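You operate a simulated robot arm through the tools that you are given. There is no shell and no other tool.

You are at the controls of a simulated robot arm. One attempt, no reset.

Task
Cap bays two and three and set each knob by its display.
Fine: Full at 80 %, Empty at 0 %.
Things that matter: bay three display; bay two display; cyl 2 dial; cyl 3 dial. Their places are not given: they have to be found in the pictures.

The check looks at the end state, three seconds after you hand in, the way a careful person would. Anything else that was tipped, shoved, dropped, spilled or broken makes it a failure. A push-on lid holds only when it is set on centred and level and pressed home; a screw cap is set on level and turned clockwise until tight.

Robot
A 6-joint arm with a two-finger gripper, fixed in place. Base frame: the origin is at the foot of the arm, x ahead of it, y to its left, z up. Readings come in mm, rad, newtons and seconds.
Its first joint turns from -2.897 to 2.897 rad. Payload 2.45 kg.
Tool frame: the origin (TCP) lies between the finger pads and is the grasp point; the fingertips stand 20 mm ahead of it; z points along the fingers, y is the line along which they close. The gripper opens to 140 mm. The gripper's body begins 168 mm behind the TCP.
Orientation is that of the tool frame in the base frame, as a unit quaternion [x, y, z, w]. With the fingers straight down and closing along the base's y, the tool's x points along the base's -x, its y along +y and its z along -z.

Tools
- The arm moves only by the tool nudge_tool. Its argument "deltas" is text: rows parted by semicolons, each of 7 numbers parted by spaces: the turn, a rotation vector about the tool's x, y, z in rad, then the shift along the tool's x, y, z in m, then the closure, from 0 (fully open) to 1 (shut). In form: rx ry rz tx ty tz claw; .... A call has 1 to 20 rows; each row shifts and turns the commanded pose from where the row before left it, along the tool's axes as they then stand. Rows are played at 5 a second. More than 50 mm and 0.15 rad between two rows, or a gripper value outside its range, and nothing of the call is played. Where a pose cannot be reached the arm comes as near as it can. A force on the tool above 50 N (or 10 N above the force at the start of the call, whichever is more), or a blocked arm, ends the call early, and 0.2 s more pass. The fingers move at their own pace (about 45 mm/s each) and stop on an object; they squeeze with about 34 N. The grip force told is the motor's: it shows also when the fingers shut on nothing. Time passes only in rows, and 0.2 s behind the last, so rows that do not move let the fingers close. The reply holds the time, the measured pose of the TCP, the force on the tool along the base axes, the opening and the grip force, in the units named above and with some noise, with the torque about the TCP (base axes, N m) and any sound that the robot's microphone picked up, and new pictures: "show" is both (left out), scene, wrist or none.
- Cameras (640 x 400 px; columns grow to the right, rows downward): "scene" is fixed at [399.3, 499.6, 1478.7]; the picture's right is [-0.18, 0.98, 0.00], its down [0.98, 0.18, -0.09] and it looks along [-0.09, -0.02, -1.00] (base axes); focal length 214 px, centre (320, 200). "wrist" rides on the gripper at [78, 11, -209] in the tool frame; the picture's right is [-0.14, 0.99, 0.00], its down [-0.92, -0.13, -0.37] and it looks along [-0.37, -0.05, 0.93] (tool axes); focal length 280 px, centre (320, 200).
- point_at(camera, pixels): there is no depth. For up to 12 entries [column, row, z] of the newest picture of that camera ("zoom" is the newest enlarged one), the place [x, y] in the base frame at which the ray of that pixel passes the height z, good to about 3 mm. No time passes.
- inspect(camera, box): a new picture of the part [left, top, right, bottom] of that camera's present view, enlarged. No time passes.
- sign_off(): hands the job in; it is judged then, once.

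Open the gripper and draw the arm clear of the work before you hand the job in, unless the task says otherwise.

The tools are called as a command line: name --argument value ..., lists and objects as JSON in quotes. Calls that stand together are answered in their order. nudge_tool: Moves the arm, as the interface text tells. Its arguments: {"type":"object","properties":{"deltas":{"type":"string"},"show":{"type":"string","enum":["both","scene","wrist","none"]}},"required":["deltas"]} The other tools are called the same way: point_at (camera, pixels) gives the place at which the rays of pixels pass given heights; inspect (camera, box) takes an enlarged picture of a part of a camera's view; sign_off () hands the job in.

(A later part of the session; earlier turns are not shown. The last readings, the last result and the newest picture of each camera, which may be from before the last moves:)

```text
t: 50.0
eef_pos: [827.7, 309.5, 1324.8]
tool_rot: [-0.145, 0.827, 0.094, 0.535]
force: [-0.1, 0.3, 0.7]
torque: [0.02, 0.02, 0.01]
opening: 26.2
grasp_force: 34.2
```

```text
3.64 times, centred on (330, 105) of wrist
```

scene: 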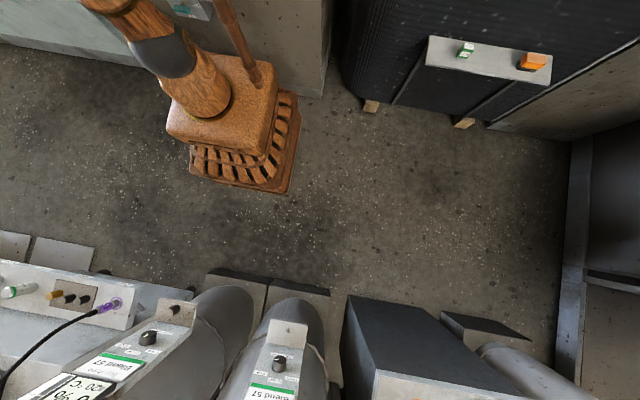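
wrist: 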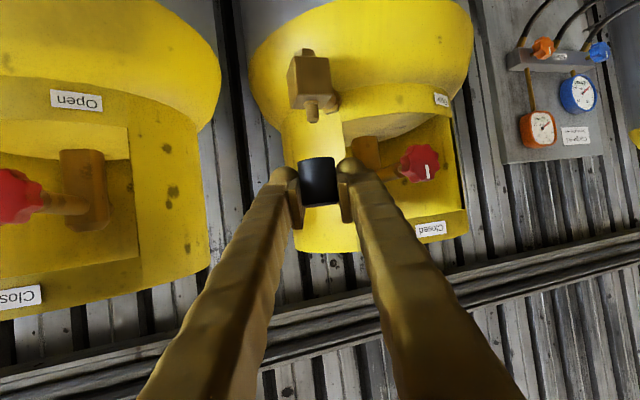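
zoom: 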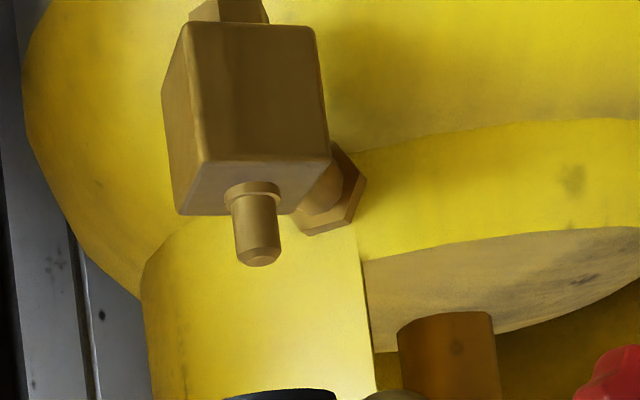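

Predicted pixel for the aligned nipple at this standoff is (316.7,121.6); observed (314.1,121.2), so only ≈2.6 mm sideways error. I move forward 60 mm (cap well above the nipple) with that correction.

nudge_tool --deltas "0 0 0 -0.0122 -0.0013 0.0274 1; 0 0 0 -0.0122 -0.0013 0.0274 1; 0 0 0 0 0 0 1; 0 0 0 0 0 0 1" --show "wrist"

inspect --camera "wrist" --box '[280, 60, 360, 110]'

```text
t: 51.0
eef_pos: [882.8, 327.2, 1324.6]
tool_rot: [-0.146, 0.826, 0.096, 0.535]
force: [-0.1, -0.7, 0.3]
torque: [0.02, -0.02, 0.0]
opening: 26.1
grasp_force: 33.4
```

wrist: 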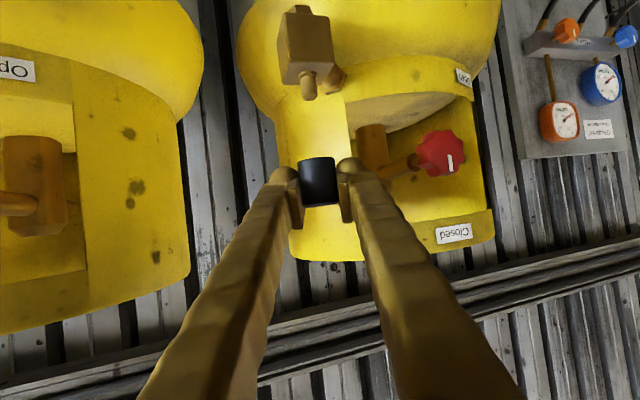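

```text
8.00 times, centred on (320, 85) of wrist
```

zoom: 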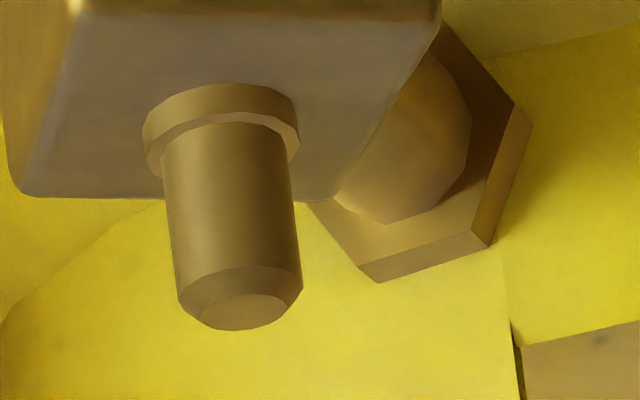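

Very close match to the reference (tip at zoom (243,311) vs (252,301)). I correct −0.9 mm sideways and descend 40 mm to the 30-mm reference height for a parallax check.

nudge_tool --deltas "0 0 0 0.0183 -0.0009 0.0081 1; 0 0 0 0.0183 0 0.0081 1; 0 0 0 0 0 0 1; 0 0 0 0 0 0 1" --show "wrist"

inspect --camera "wrist" --box '[280, 105, 360, 155]'

```text
t: 52.0
eef_pos: [883.6, 324.8, 1310.3]
tool_rot: [-0.144, 0.827, 0.092, 0.535]
force: [-0.1, -0.9, 0.1]
torque: [0.0, 0.02, -0.01]
opening: 26.0
grasp_force: 34.2
out of reach, approached as far as the arm can: row 1, 2
```

wrist: 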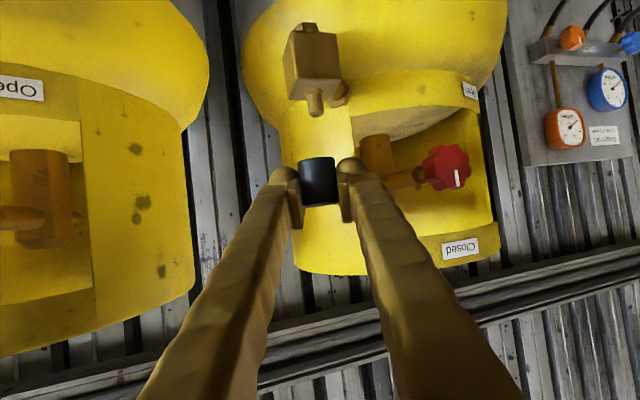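

```text
8.00 times, centred on (320, 130) of wrist
```

zoom: 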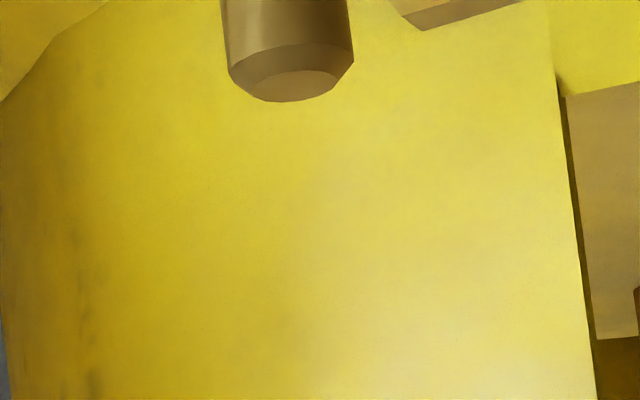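

The arm cannot descend further in this orientation (stopped at z≈1310, still ≈37 mm above the tip). I yaw back to 0 here and test descending from that orientation.

nudge_tool --deltas "0.1065 0 0.0476 0 0 0 1; 0.1065 0 0.0476 0 0 0 1; 0.1065 0 0.0476 0 0 0 1; 0 0 0 0 0 0 1; 0 0 0 0.0091 0 0.0041 1; 0 0 0 0 0 0 1" --show "wrist"

```text
t: 53.4
eef_pos: [885.1, 324.0, 1301.1]
tool_rot: [0.0, 0.839, 0.0, 0.544]
force: [-0.3, -0.3, 0.3]
torque: [-0.02, -0.01, -0.02]
opening: 26.2
grasp_force: 34.1
```

wrist: 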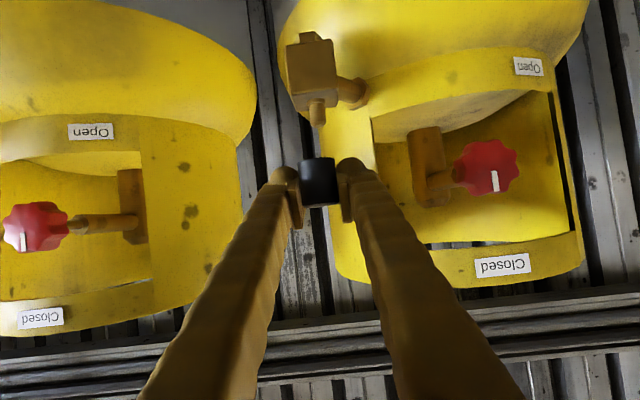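

At yaw 0 the descent works (z 1301 reached). I go to the estimated aligned position at the 30-mm reference height and compare.

nudge_tool --deltas "0 0 0 0.0077 0.0015 0.0019 1; 0 0 0 0.0077 0.0015 0.0019 1; 0 0 0 0 0 0 1; 0 0 0 0 0 0 1" --show "wrist"

inspect --camera "wrist" --box '[280, 105, 360, 155]'

```text
t: 54.4
eef_pos: [883.0, 326.9, 1285.0]
tool_rot: [0.0, 0.839, 0.0, 0.544]
force: [0.4, 0.6, 0.4]
torque: [-0.03, -0.03, -0.01]
opening: 26.0
grasp_force: 34.0
```

wrist: 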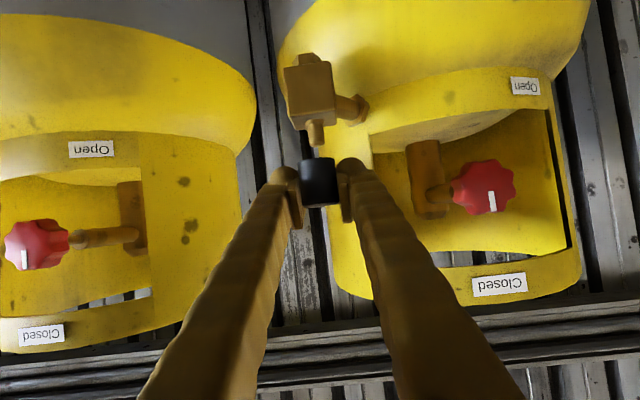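

```text
8.00 times, centred on (320, 130) of wrist
```

zoom: 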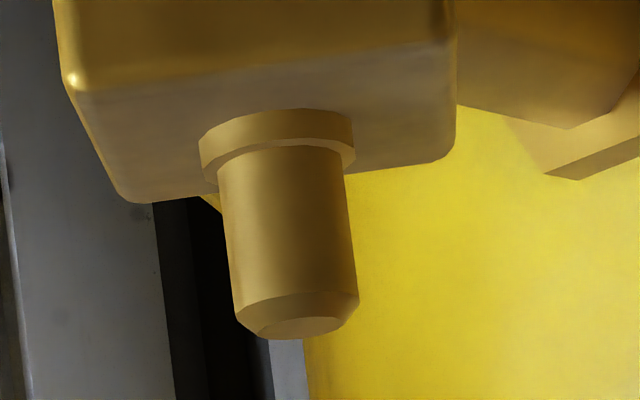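

Almost the same as the reference: tip (300,327) vs (302,344). To check the depth along x, I rise exactly 40 mm and compare with the 70-mm reference.

nudge_tool --deltas "0 0 0 -0.0183 0 -0.0081 1; 0 0 0 -0.0183 0 -0.0081 1; 0 0 0 0 0 0 1; 0 0 0 0 0 0 1" --show "wrist"

inspect --camera "wrist" --box '[280, 60, 360, 110]'

```text
t: 55.4
eef_pos: [882.1, 325.8, 1325.3]
tool_rot: [0.001, 0.839, 0.0, 0.544]
force: [0.1, -0.8, -0.3]
torque: [0.02, 0.0, 0.0]
opening: 26.0
grasp_force: 34.6
```

wrist: 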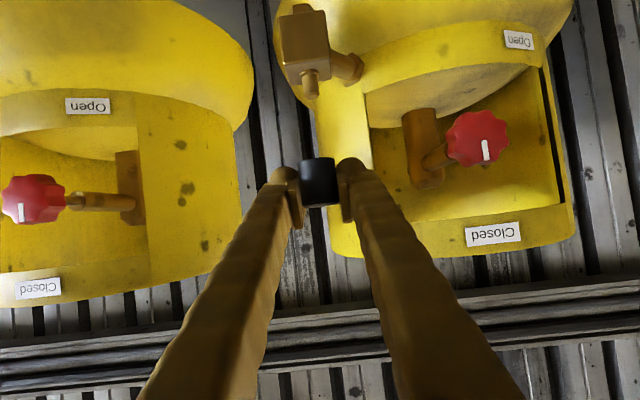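

```text
8.00 times, centred on (320, 85) of wrist
```

zoom: 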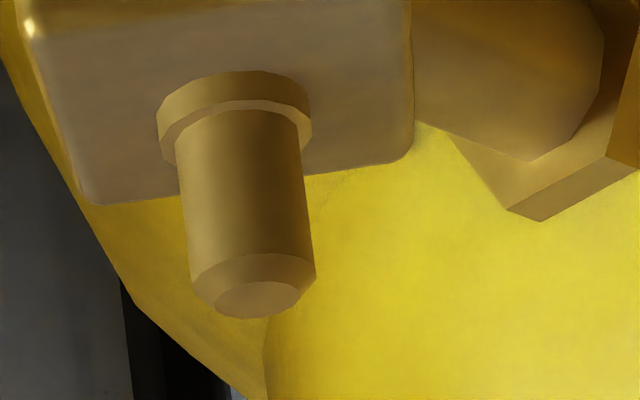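

The match holds within about ±3 mm in x; nipple has a chamfer. I shift +1.5 mm in x, descend to 3 mm above contact, then feel with small steps.

nudge_tool --deltas "0 0 0 0.0175 0 0.0090 1; 0 0 0 0.0176 0 0.0090 1; 0 0 0 0.0100 0 0.0045 1; 0 0 0 0 0 0 1; 0 0 0 0 0 0 1" --show "wrist"

inspect --camera "wrist" --box '[270, 100, 370, 210]'

```text
t: 56.6
eef_pos: [883.8, 326.3, 1275.0]
tool_rot: [0.001, 0.839, 0.0, 0.544]
force: [-0.1, 0.4, -0.6]
torque: [0.01, 0.03, 0.01]
opening: 26.1
grasp_force: 33.9
```

wrist: 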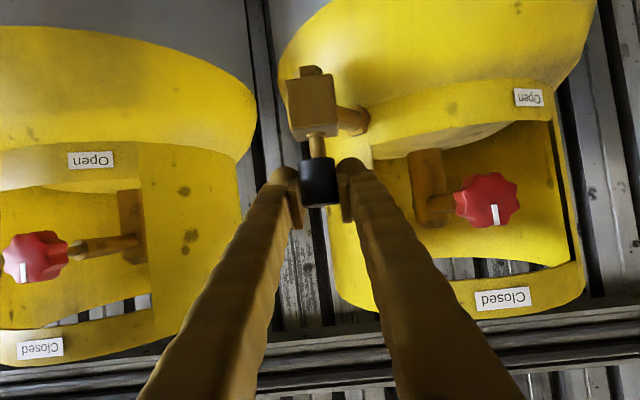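

```text
3.64 times, centred on (320, 155) of wrist
```

zoom: 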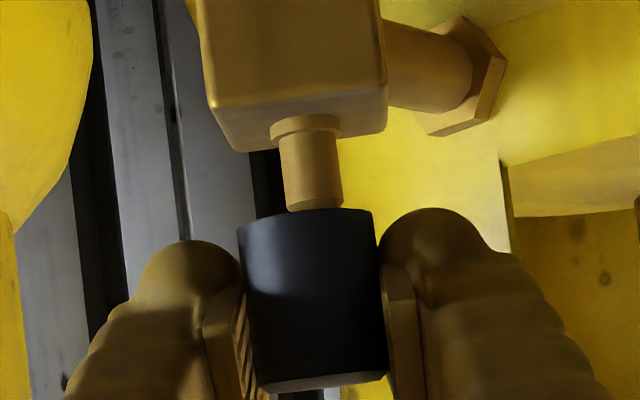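

Looking closely, the cap's own axis (zoom ≈303 at tip row) is about 2.7 mm to −y of the nipple (316): the grip had shifted the cap. I correct +2.6 mm in y and feel downward in small steps.

nudge_tool --deltas "0 0 0 0 0.0026 0 1; 0 0 0 0 0 0 1; 0 0 0 0 0 0 1" --show "wrist"

inspect --camera "wrist" --box '[285, 125, 355, 215]'

```text
t: 57.4
eef_pos: [883.5, 328.7, 1274.7]
tool_rot: [0.0, 0.839, 0.001, 0.544]
force: [0.3, 0.3, -0.2]
torque: [-0.01, 0.02, -0.01]
opening: 26.1
grasp_force: 34.1
```

wrist: 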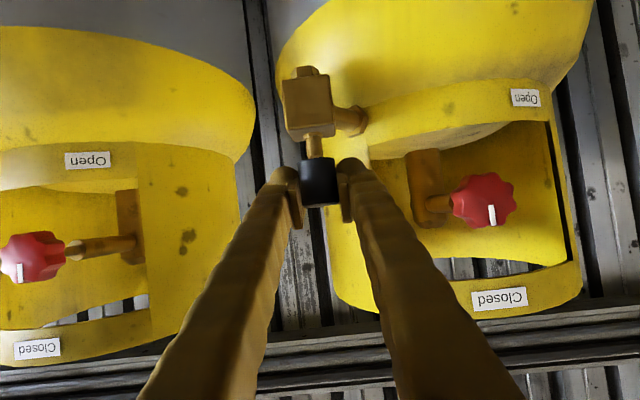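

```text
4.44 times, centred on (320, 170) of wrist
```

zoom: 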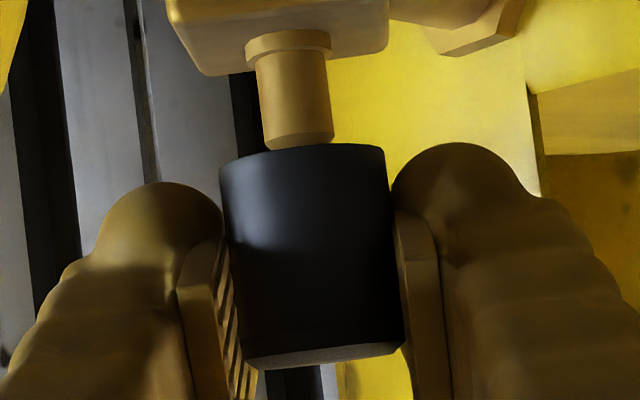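

Laterally aligned now (nipple axis 300 vs cap centre 302 in zoom). Descend slowly 6 mm and read forces.

nudge_tool --deltas "0 0 0 0.0018 0 0.0008 1; 0 0 0 0.0018 0 0.0008 1; 0 0 0 0.0018 0 0.0008 1; 0 0 0 0 0 0 1" --show "wrist"

inspect --camera "wrist" --box '[285, 125, 355, 215]'

```text
t: 58.4
eef_pos: [884.8, 329.0, 1269.4]
tool_rot: [-0.001, 0.839, 0.001, 0.543]
force: [0.8, 0.5, -1.0]
torque: [0.0, 0.01, 0.0]
opening: 26.2
grasp_force: 34.2
```

wrist: 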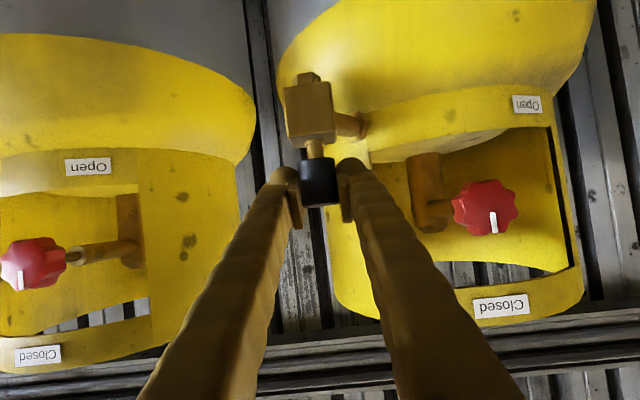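

```text
4.44 times, centred on (320, 170) of wrist
```

zoom: 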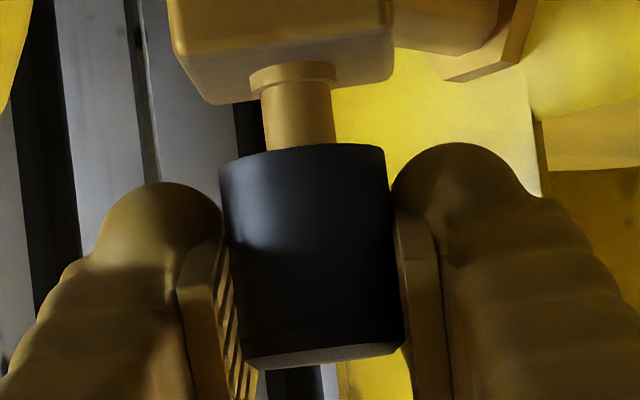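

No contact force yet, and the nipple is disappearing into the cap. Continue 6 mm further.

nudge_tool --deltas "0 0 0 0.0018 0 0.0008 1; 0 0 0 0.0018 0 0.0008 1; 0 0 0 0.0018 0 0.0008 1; 0 0 0 0 0 0 1" --show "wrist"

inspect --camera "wrist" --box '[285, 125, 355, 215]'

```text
t: 59.4
eef_pos: [884.9, 330.7, 1262.7]
tool_rot: [0.0, 0.839, 0.0, 0.544]
force: [3.8, 0.2, 0.8]
torque: [0.0, -0.14, 0.0]
opening: 26.1
grasp_force: 33.7
```

wrist: 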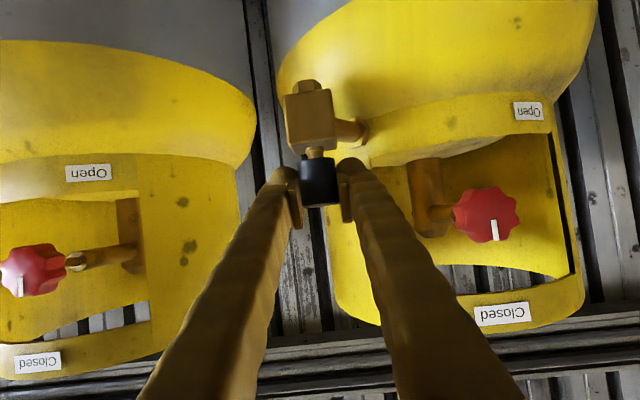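

```text
4.44 times, centred on (320, 170) of wrist
```

zoom: 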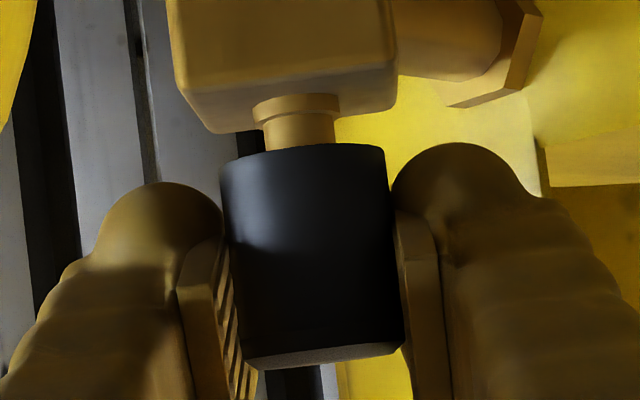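

A light +x side force (3.8 N) shows the nipple is inside the bore; cap should move slightly to +x. Continue down 6 mm with +1 mm in x.

nudge_tool --deltas "0 0 0 -0.0003 0 0.0007 1; 0 0 0 0.0018 0 0.0008 1; 0 0 0 0.0017 0 0.0010 1; 0 0 0 0.0018 0 0.0008 1; 0 0 0 0 0 0 1" --show "wrist"

inspect --camera "wrist" --box '[285, 125, 355, 215]'

```text
t: 60.6
eef_pos: [886.0, 328.4, 1256.9]
tool_rot: [0.0, 0.839, 0.0, 0.544]
force: [0.5, 0.7, -0.3]
torque: [-0.01, -0.02, 0.02]
opening: 25.9
grasp_force: 34.2
```

wrist: 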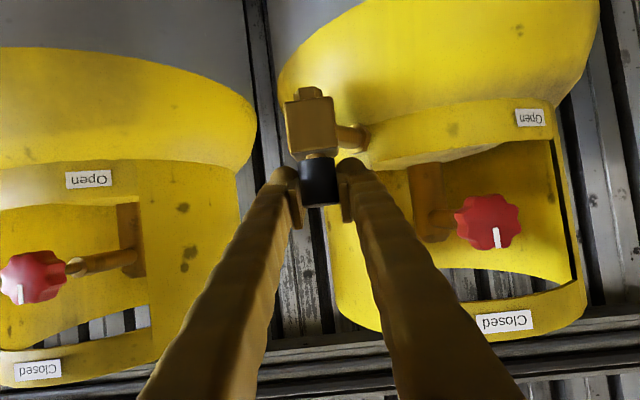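

```text
4.44 times, centred on (320, 170) of wrist
```

zoom: 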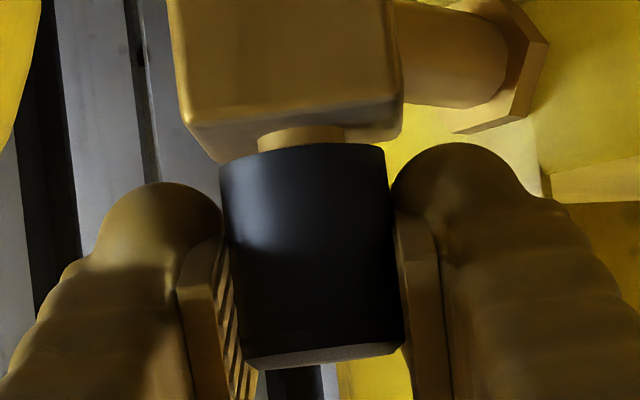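

Zero side force now and the rim has reached the collar. Continue down in 1 mm steps until it seats.

nudge_tool --deltas "0 0 0 0.0009 0 0.0004 1; 0 0 0 0.0009 0 0.0004 1; 0 0 0 0.0009 0 0.0004 1; 0 0 0 0 0 0 1" --show "wrist"

inspect --camera "wrist" --box '[285, 125, 355, 215]'

```text
t: 61.6
eef_pos: [884.8, 328.4, 1253.6]
tool_rot: [0.0, 0.839, 0.001, 0.544]
force: [1.2, 0.1, -0.6]
torque: [-0.01, -0.01, 0.01]
opening: 25.7
grasp_force: 34.1
```

wrist: 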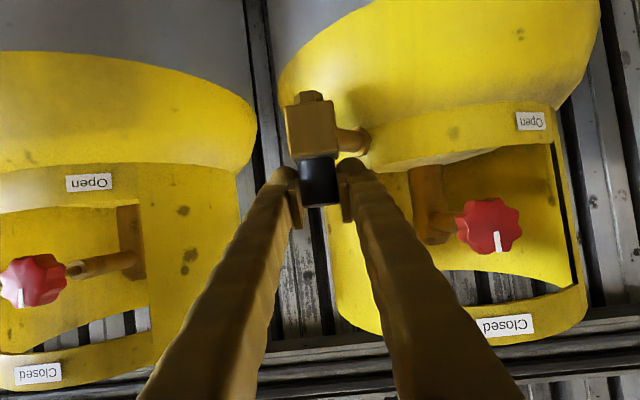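

```text
4.44 times, centred on (320, 170) of wrist
```

zoom: 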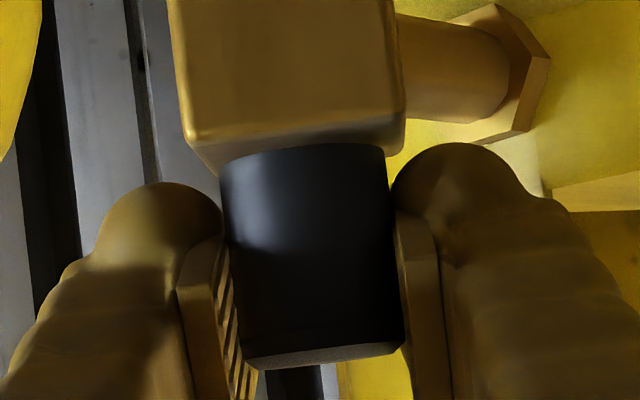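

nudge_tool --deltas "0 0 0 0.0009 0 0.0004 1; 0 0 0 0.0009 0 0.0004 1; 0 0 0 0 0 0 1" --show "wrist"

```text
t: 62.4
eef_pos: [885.6, 328.3, 1251.5]
tool_rot: [0.0, 0.839, 0.0, 0.543]
force: [-1.2, -0.6, -0.1]
torque: [-0.02, 0.02, -0.06]
opening: 26.1
grasp_force: 33.9
```

wrist: 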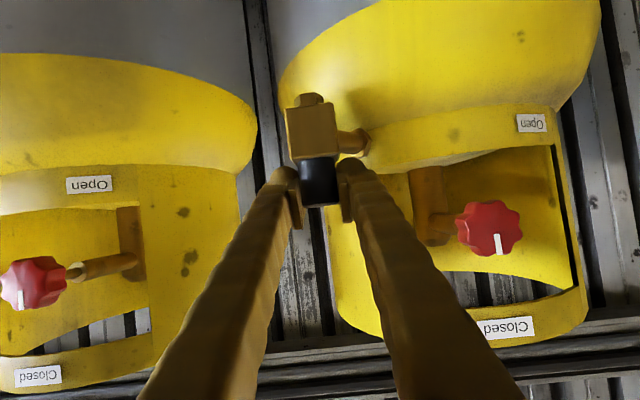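

nudge_tool --deltas "0 0 0 0.0009 0 0.0004 1; 0 0 0 0.0009 0 0.0004 1; 0 0 0 0.0009 0 0.0004 1; 0 0 0 0 0 0 1" --show "wrist"

inspect --camera "wrist" --box '[285, 125, 355, 215]'

```text
t: 63.4
eef_pos: [884.7, 327.8, 1250.1]
tool_rot: [0.001, 0.838, -0.001, 0.545]
force: [9.5, -0.8, 26.4]
torque: [-0.03, -0.16, 0.04]
opening: 26.3
grasp_force: 34.0
```

wrist: 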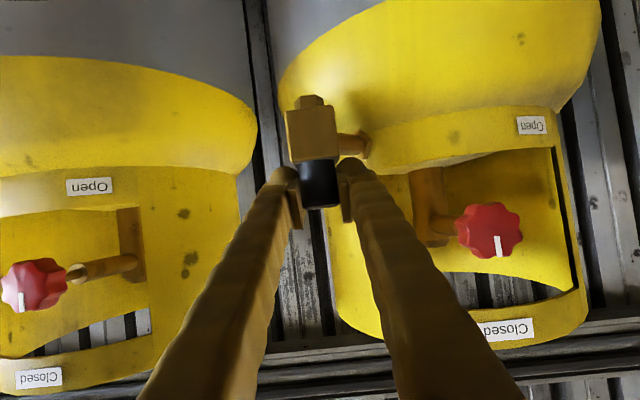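

```text
4.44 times, centred on (320, 170) of wrist
```

zoom: 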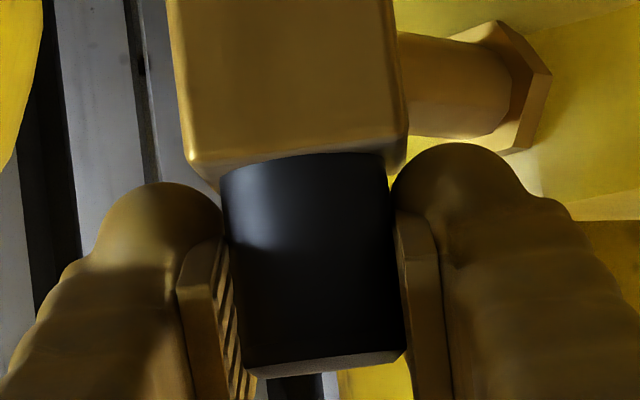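

Seated: Fz=26 N and the cap began to slide up in the grip, rim flush on the block. I relax 1.5 mm upward, then open the fingers and back away.

nudge_tool --deltas "0 0 0 -0.0012 0 -0.0005 1; 0 0 0 0 0 0 0.9; 0 0 0 0 0 0 0.75; 0 0 0 0 0 0 0.7; 0 0 0 0 0 0 0.7; 0 0 0 0 0 0 0.7" --show "wrist"

inspect --camera "wrist" --box '[285, 125, 355, 215]'

```text
t: 64.8
eef_pos: [884.8, 329.7, 1251.2]
tool_rot: [0.0, 0.839, 0.0, 0.544]
force: [0.5, -1.0, -0.1]
torque: [0.01, 0.0, -0.01]
opening: 41.8
grasp_force: 0.1
```

wrist: 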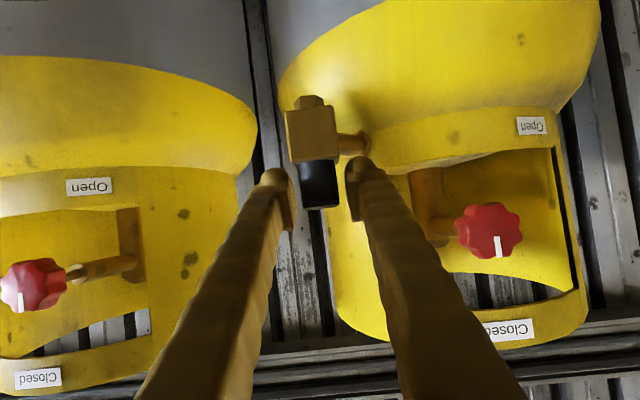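

```text
4.44 times, centred on (320, 170) of wrist
```

zoom: 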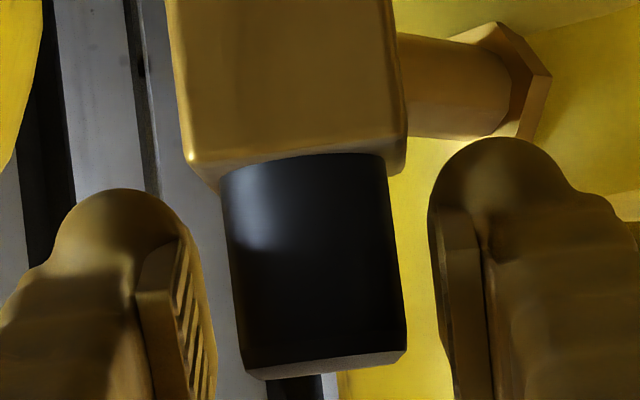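

The cap stands level on the nipple. Back away 60 mm and look.

nudge_tool --deltas "0 0 0 0.0122 0 -0.0274 0.7; 0 0 0 0.0122 0 -0.0274 0.6; 0 0 0 0 0 0 0.5; 0 0 0 0 0 0 0.5" --show "wrist"

inspect --camera "wrist" --box '[285, 110, 365, 210]'

```text
t: 65.8
eef_pos: [825.2, 329.1, 1250.9]
tool_rot: [0.0, 0.839, 0.0, 0.544]
force: [-0.5, -0.6, 0.4]
torque: [-0.03, 0.0, 0.04]
opening: 70.0
grasp_force: 0.2
```

wrist: 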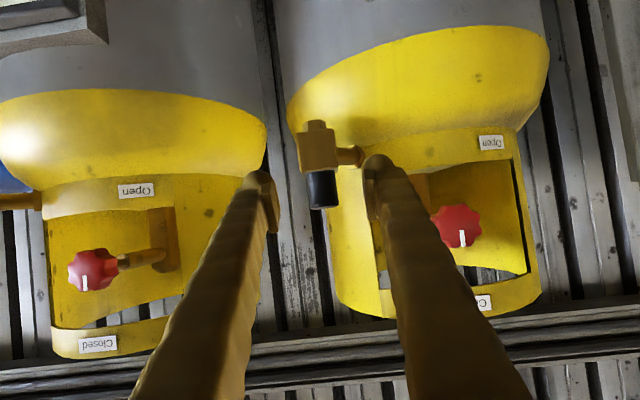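

```text
4.00 times, centred on (325, 160) of wrist
```

zoom: 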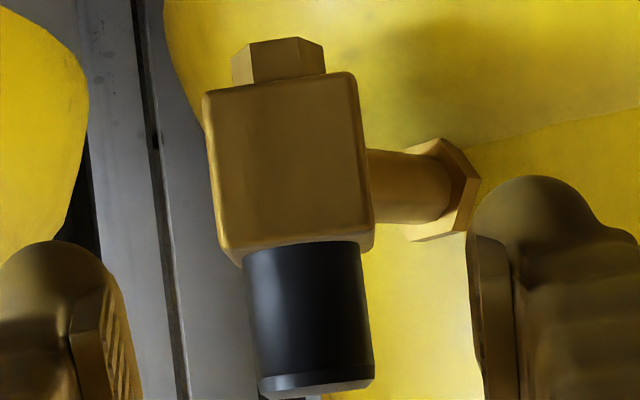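

The cap sits flush and level on the block. For certainty I press it from above with closed fingers: rise, close, come over the cap top (≈(886,331,1260)).

nudge_tool --deltas "0 0 0 -0.0228 0 -0.0102 0.6; 0 0 0 -0.0265 0.001 -0.0118 0.8; 0 0 0 -0.0102 0.0005 0.0228 1; 0 0 0 -0.0102 0.0005 0.0228 1; 0 0 0 0 0 0 1; 0 0 0 0 0 0 1; 0 0 0 0 0 0 1" --show "wrist"

inspect --camera "wrist" --box '[270, 90, 370, 215]'

```text
t: 67.4
eef_pos: [875.5, 331.4, 1303.2]
tool_rot: [0.0, 0.839, 0.001, 0.544]
force: [0.3, 0.5, -0.6]
torque: [0.03, 0.01, 0.0]
opening: 0.0
grasp_force: 29.7
```

wrist: 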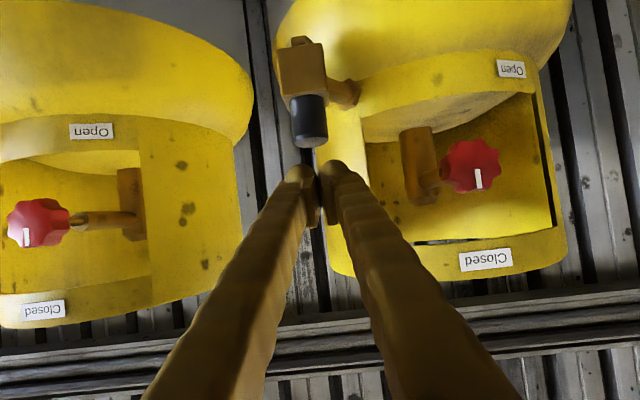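

```text
3.20 times, centred on (320, 152) of wrist
```

zoom: 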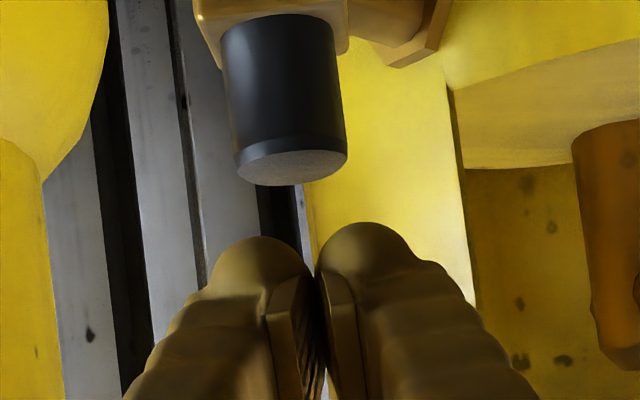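

Cap is ≈3 mm to −y of the closed fingers; I shift and descend carefully until contact.

nudge_tool --deltas "0 0 0 0.0055 -0.003 0.0025 1; 0 0 0 0.0064 0 0.0029 1; 0 0 0 0.0018 0 0.0008 1; 0 0 0 0.0018 0 0.0008 1; 0 0 0 0.0009 0 0.0004 1; 0 0 0 0.0009 0 0.0004 1; 0 0 0 0 0 0 1" --show "wrist"

inspect --camera "wrist" --box '[270, 90, 370, 215]'

```text
t: 69.0
eef_pos: [875.7, 327.9, 1285.8]
tool_rot: [0.0, 0.84, 0.001, 0.543]
force: [0.3, -0.5, -0.4]
torque: [-0.01, 0.03, 0.02]
opening: 0.1
grasp_force: 29.1
```

wrist: 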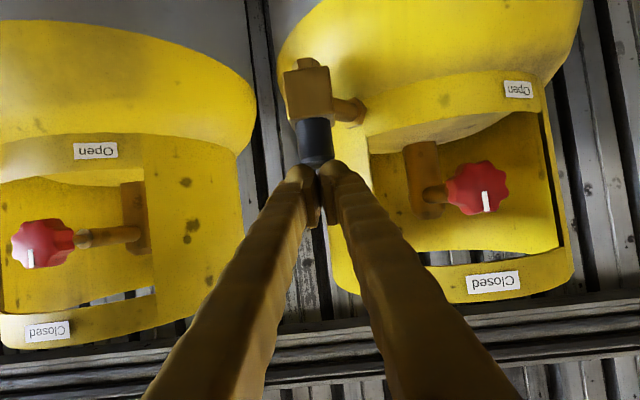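

```text
3.20 times, centred on (320, 152) of wrist
```

zoom: 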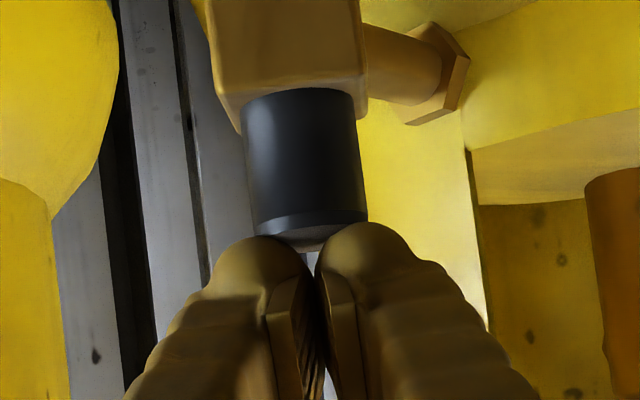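

nudge_tool --deltas "0 0 0 0.0009 0 0.0004 1; 0 0 0 0.0009 0 0.0004 1; 0 0 0 0.0009 0 0.0004 1; 0 0 0 0.0009 0 0.0004 1; 0 0 0 0 0 0 1" --show "none"

```text
t: 70.2
eef_pos: [876.0, 327.7, 1282.6]
tool_rot: [0.0, 0.839, 0.001, 0.545]
force: [-1.1, 3.0, 33.5]
torque: [0.05, -0.1, 0.02]
opening: 5.9
grasp_force: 29.4
```

Pressed with 33 N from above with no further travel. I lift off 30 mm and check the cap.

nudge_tool --deltas "0 0 0 -0.0091 0 -0.0041 1; 0 0 0 -0.0183 0 -0.0081 1; 0 0 0 0.0122 0 -0.0274 1; 0 0 0 0.0122 0 -0.0274 1; 0 0 0 0 0 0 1" --show "wrist"

inspect --camera "wrist" --box '[280, 70, 380, 200]'

```text
t: 71.4
eef_pos: [816.4, 328.3, 1312.1]
tool_rot: [0.001, 0.839, 0.0, 0.544]
force: [0.3, -0.6, 0.2]
torque: [-0.01, -0.02, 0.03]
opening: 0.0
grasp_force: 29.2
```

wrist: 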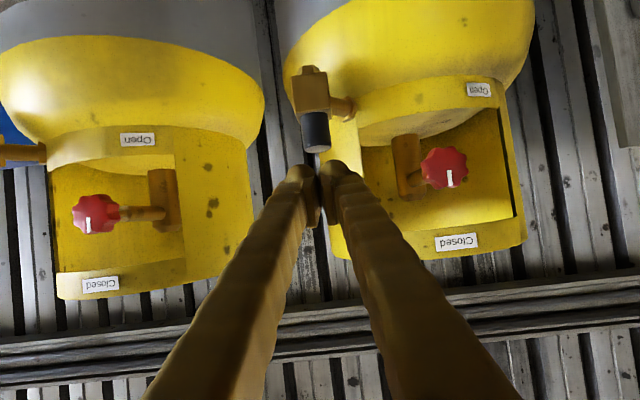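

```text
3.08 times, centred on (330, 135) of wrist
```

zoom: 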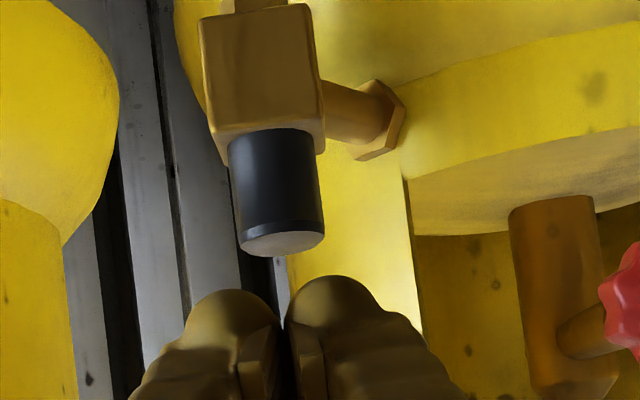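

Bay two's cap is home. Now bay three: retreat to x≈690, then descend diagonally to in front of its panel (y≈75, z≈850).

nudge_tool --deltas "0 0 0 0.0171 0 -0.0383 0.8; 0 0 0 0.0171 0 -0.0383 0.5; 0 0 0 0.0171 0 -0.0383 0.2; 0 0 0 0.0352 -0.021 0.0157 0; 0 0 0 0.0352 -0.021 0.0157 0; 0 0 0 0.0352 -0.021 0.0157 0; 0 0 0 0.0352 -0.021 0.0157 0; 0 0 0 0.0352 -0.021 0.0157 0; 0 0 0 0.0352 -0.021 0.0157 0; 0 0 0 0.0352 -0.021 0.0157 0; 0 0 0 0.0352 -0.021 0.0157 0; 0 0 0 0.0352 -0.021 0.0157 0; 0 0 0 0.0352 -0.021 0.0157 0; 0 0 0 0.0352 -0.021 0.0157 0; 0 0 0 0.0352 -0.021 0.0157 0; 0 0 0 0 0 0 0"

```text
t: 74.8
eef_pos: [747.4, 127.1, 924.8]
tool_rot: [-0.005, 0.841, -0.015, 0.54]
force: [0.6, 0.6, -0.2]
torque: [-0.03, 0.01, -0.02]
opening: 140.1
grasp_force: 0.1
out of reach, approached as far as the arm can: row 11, 12, 13, 14, 15
```

scene: 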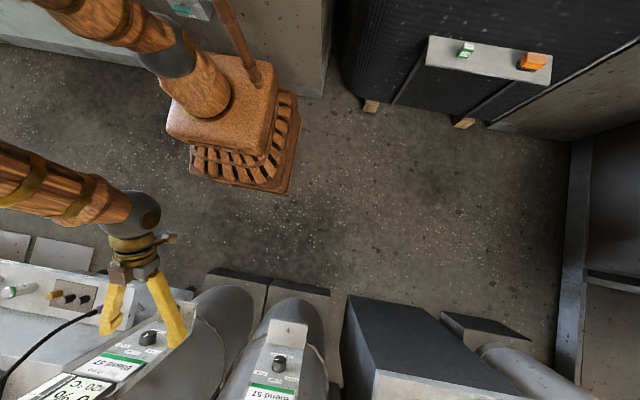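
wrist: 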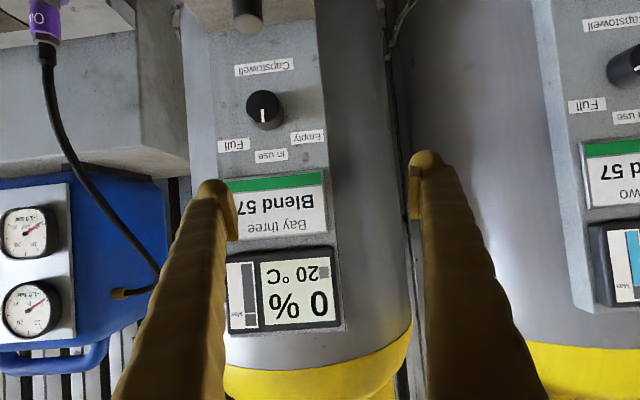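

The arm hit its limit at this pitch nearer the base. I correct the small roll and reduce the pitch to ≈0.8 rad (fingers 45° down) here before going lower.

nudge_tool --deltas "-0.02 0 0.025 0 0 0 0; 0 0.115 0 0 0 0 0; 0 0.115 0 0 0 0 0; 0 0.115 0 0 0 0 0; 0 0 0 0 0 0 0" --show "wrist"

```text
t: 76.0
eef_pos: [747.0, 127.5, 924.6]
tool_rot: [-0.001, 0.922, -0.015, 0.387]
force: [0.2, -0.2, -0.3]
torque: [0.03, -0.02, 0.0]
opening: 140.2
grasp_force: 0.0
out of reach, approached as far as the arm can: row 1
```

wrist: 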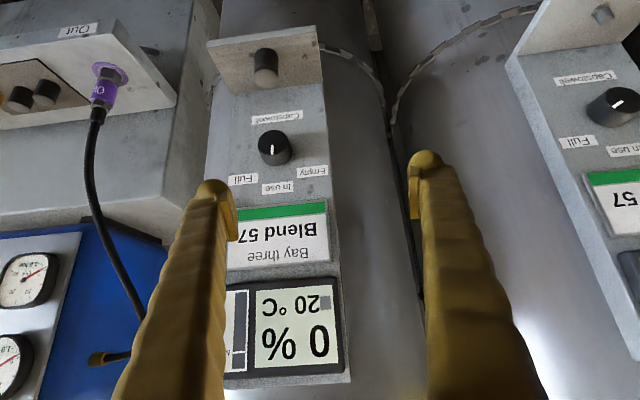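

Now at pitch ≈0.8; knob three projects to ≈(819,66,822), i.e. bay three is bay two shifted by ≈−395 in y. I fix the small roll and move in front of knob three.

nudge_tool --deltas "-0.0269 0 0.0134 0 0 0 0; 0 0 0 0.0176 -0.0205 0.0304 0; 0 0 0 0.0176 -0.0205 0.0304 0; 0 0 0 0.0176 -0.0205 0.0304 0; 0 0 0 0 0 0 0; 0 0 0 0 0 0 0"

inspect --camera "wrist" --box '[240, 60, 400, 260]'

```text
t: 77.4
eef_pos: [772.2, 79.4, 824.7]
tool_rot: [0.006, 0.922, -0.009, 0.386]
force: [-0.1, 0.5, -0.2]
torque: [-0.01, 0.01, -0.01]
opening: 140.1
grasp_force: 0.0
out of reach, approached as far as the arm can: row 4
```

scene: 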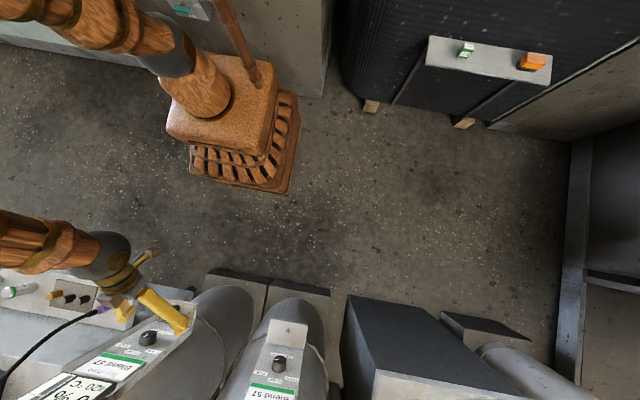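
wrist: 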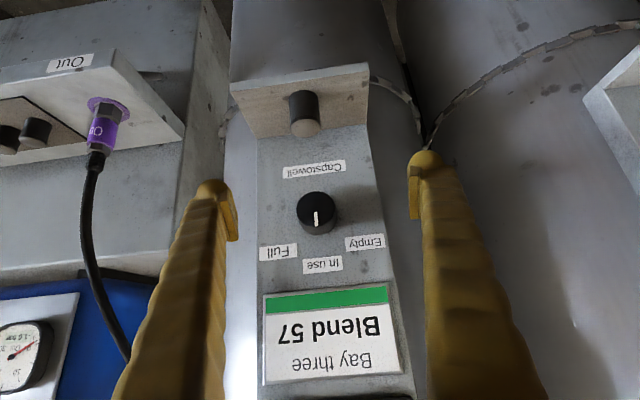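

```text
2.00 times, centred on (320, 160) of wrist
```

zoom: 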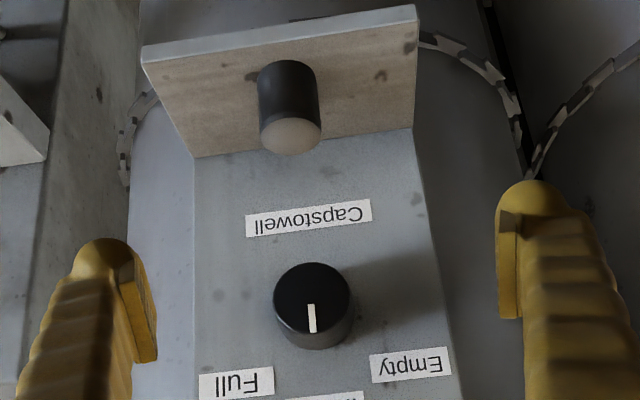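

The reach limit seems to be one-sided: tilting the hand toward +y (negative rotation about x) is the good direction, and Empty needs exactly that. Knob three ≈(819,66,818.5). I pre-rotate −0.3 rad and line up at x≈785.

nudge_tool --deltas "0.105 0 -0.107 0 0 0 0; 0.105 0 -0.107 0 0 0 0.2; 0 0 0 -0.0048 -0.0109 0.0133 0.4; 0 0 0 0 0 0 0.5; 0 0 0 0 0 0 0.5" --show "wrist"

inspect --camera "wrist" --box '[240, 100, 400, 280]'

```text
t: 78.6
eef_pos: [786.3, 65.6, 822.1]
tool_rot: [-0.058, 0.911, -0.14, 0.383]
force: [0.9, -0.5, -0.8]
torque: [-0.02, 0.05, 0.02]
opening: 70.0
grasp_force: 0.2
```

wrist: 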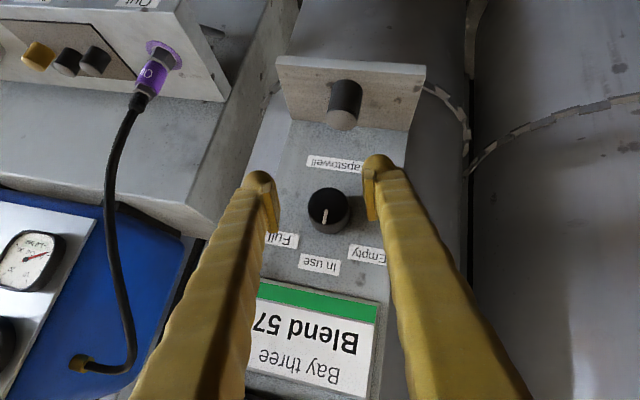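

```text
2.22 times, centred on (320, 190) of wrist
```

zoom: 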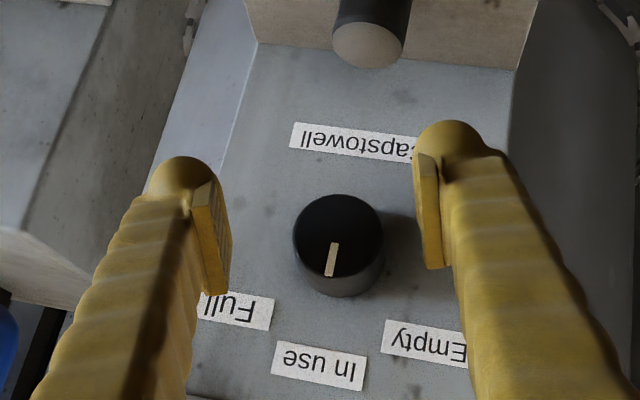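

nudge_tool --deltas "0 0 0 -0.0094 0.0005 0.0094 0.5; 0 0 0 -0.0094 0.0005 0.0094 0.6; 0 0 0 0 0 0 0.7; 0 0 0 0 0 0 0.7; 0 0 0 0 0 0 0.7" --show "wrist"

inspect --camera "wrist" --box '[240, 120, 400, 260]'

```text
t: 79.8
eef_pos: [812.6, 66.7, 821.4]
tool_rot: [-0.057, 0.911, -0.14, 0.383]
force: [-1.8, 4.9, -2.5]
torque: [0.0, 0.04, 0.08]
opening: 45.2
grasp_force: 2.4
```

wrist: 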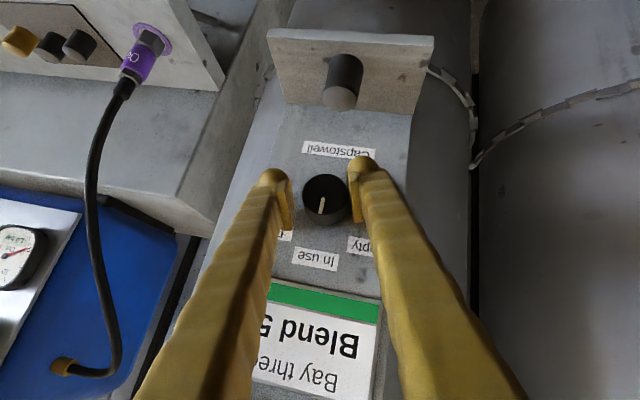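

```text
2.86 times, centred on (320, 190) of wrist
```

zoom: 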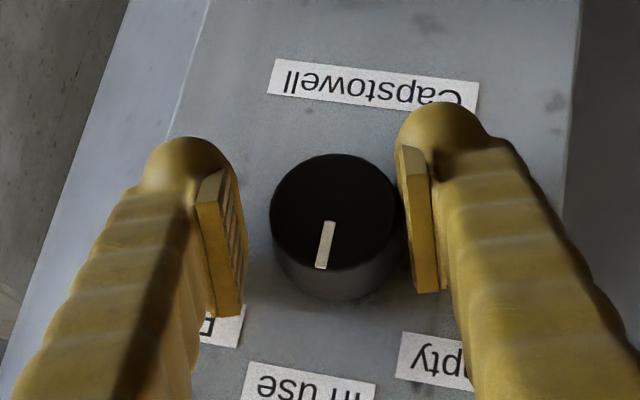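

The right pad touches first; the knob is ≈4 mm toward +y. I open a bit, shift +4 mm, and grip, then read the side force.

nudge_tool --deltas "0 0 0 0 0 0 0.6; 0 0 0 0 0.004 0 0.6; 0 0 0 0 0 0 0.72; 0 0 0 0 0 0 0.8; 0 0 0 0 0 0 1; 0 0 0 0 0 0 1; 0 0 0 0 0 0 1" --show "wrist"

inspect --camera "wrist" --box '[240, 120, 400, 260]'

```text
t: 81.4
eef_pos: [813.5, 69.6, 820.2]
tool_rot: [-0.057, 0.912, -0.14, 0.382]
force: [4.4, 4.3, -4.6]
torque: [0.02, 0.06, -0.05]
opening: 36.9
grasp_force: 44.8
```

wrist: 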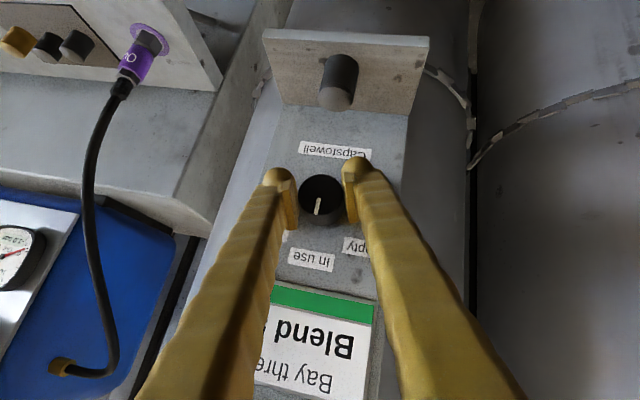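

```text
2.86 times, centred on (320, 190) of wrist
```

zoom: 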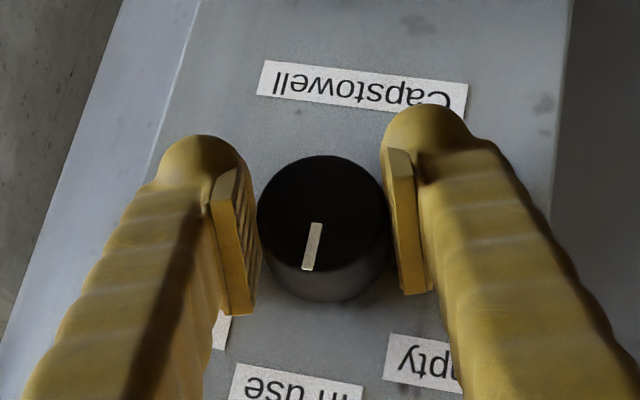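

Centred grip with low side force. Rotate counter-clockwise 0.52 rad first and check.

nudge_tool --deltas "0.091 0 -0.0928 0 0.0002 0 1; 0.091 0 -0.0928 0 0.0002 0 1; 0.091 0 -0.0928 0 0.0002 0 1; 0.091 0 -0.0928 0 0.0002 0 1; 0 0 0 0 0 0 1"

inspect --camera "wrist" --box '[240, 120, 400, 260]'

```text
t: 82.6
eef_pos: [811.9, 70.9, 820.1]
tool_rot: [-0.156, 0.845, -0.369, 0.354]
force: [-6.1, 15.4, -12.7]
torque: [0.05, 0.16, 0.08]
opening: 36.9
grasp_force: 45.1
```

scene: 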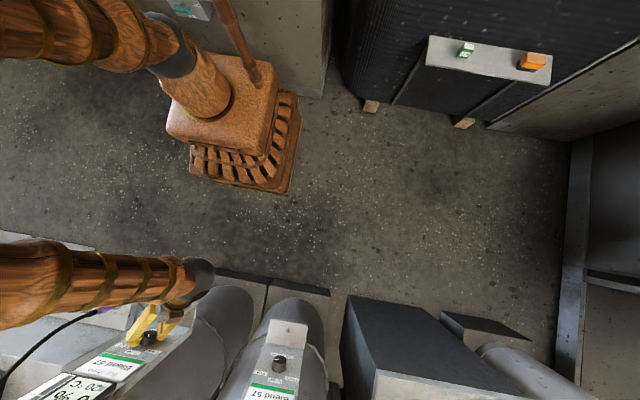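
wrist: 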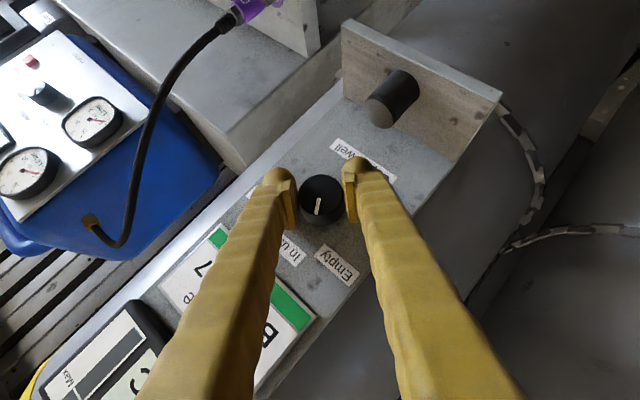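

```text
2.86 times, centred on (320, 190) of wrist
```

zoom: 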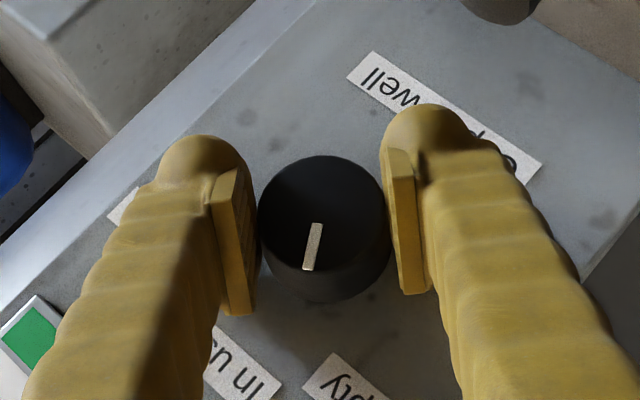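

The knob follows (≈30°). Two more rows, then I will release and regrip rather than tilt the arm too far.

nudge_tool --deltas "0.091 0 -0.0928 0.0002 0.0005 0 1; 0.091 0 -0.0928 0.0002 0.0005 0 1; 0 0 0 0 0 0 1"

inspect --camera "wrist" --box '[240, 120, 400, 260]'

```text
t: 83.4
eef_pos: [812.4, 72.2, 819.4]
tool_rot: [-0.2, 0.79, -0.475, 0.331]
force: [4.8, 16.8, -16.3]
torque: [0.07, 0.13, 0.12]
opening: 36.9
grasp_force: 45.0
```

scene: 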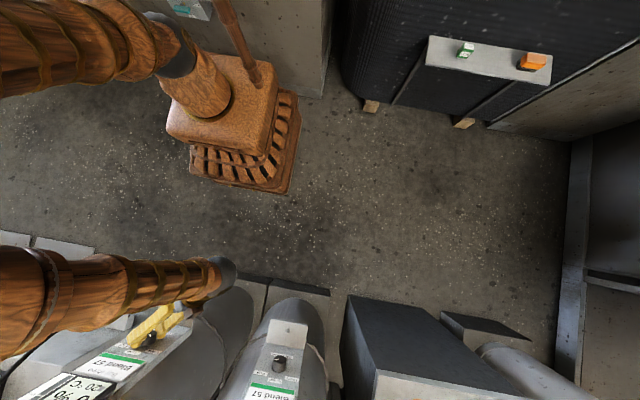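
wrist: 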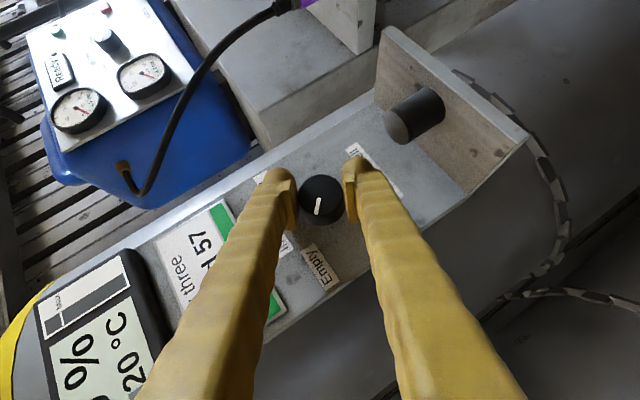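

```text
2.86 times, centred on (320, 190) of wrist
```

zoom: 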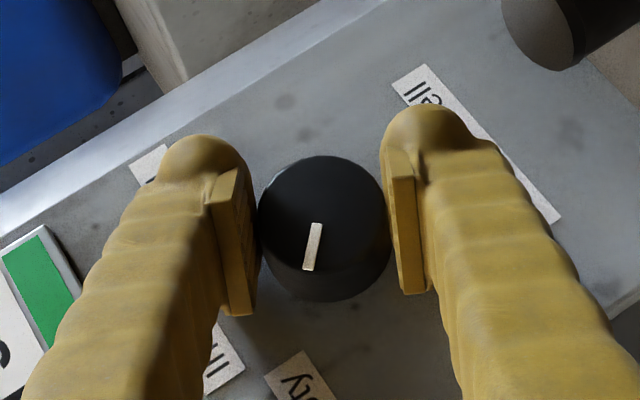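

Turned ≈45°. One more row to ≈52° with the side force nulled (+1 mm), then release.

nudge_tool --deltas "0.091 0 -0.0928 0 0.0008 0 1; 0 0 0 0 0.0005 0 1; 0 0 0 0 0 0 1" --show "none"

```text
t: 84.2
eef_pos: [813.5, 71.9, 819.5]
tool_rot: [-0.22, 0.758, -0.526, 0.317]
force: [-1.1, 14.0, 7.3]
torque: [-0.02, -0.25, 0.15]
opening: 36.8
grasp_force: 44.5
```

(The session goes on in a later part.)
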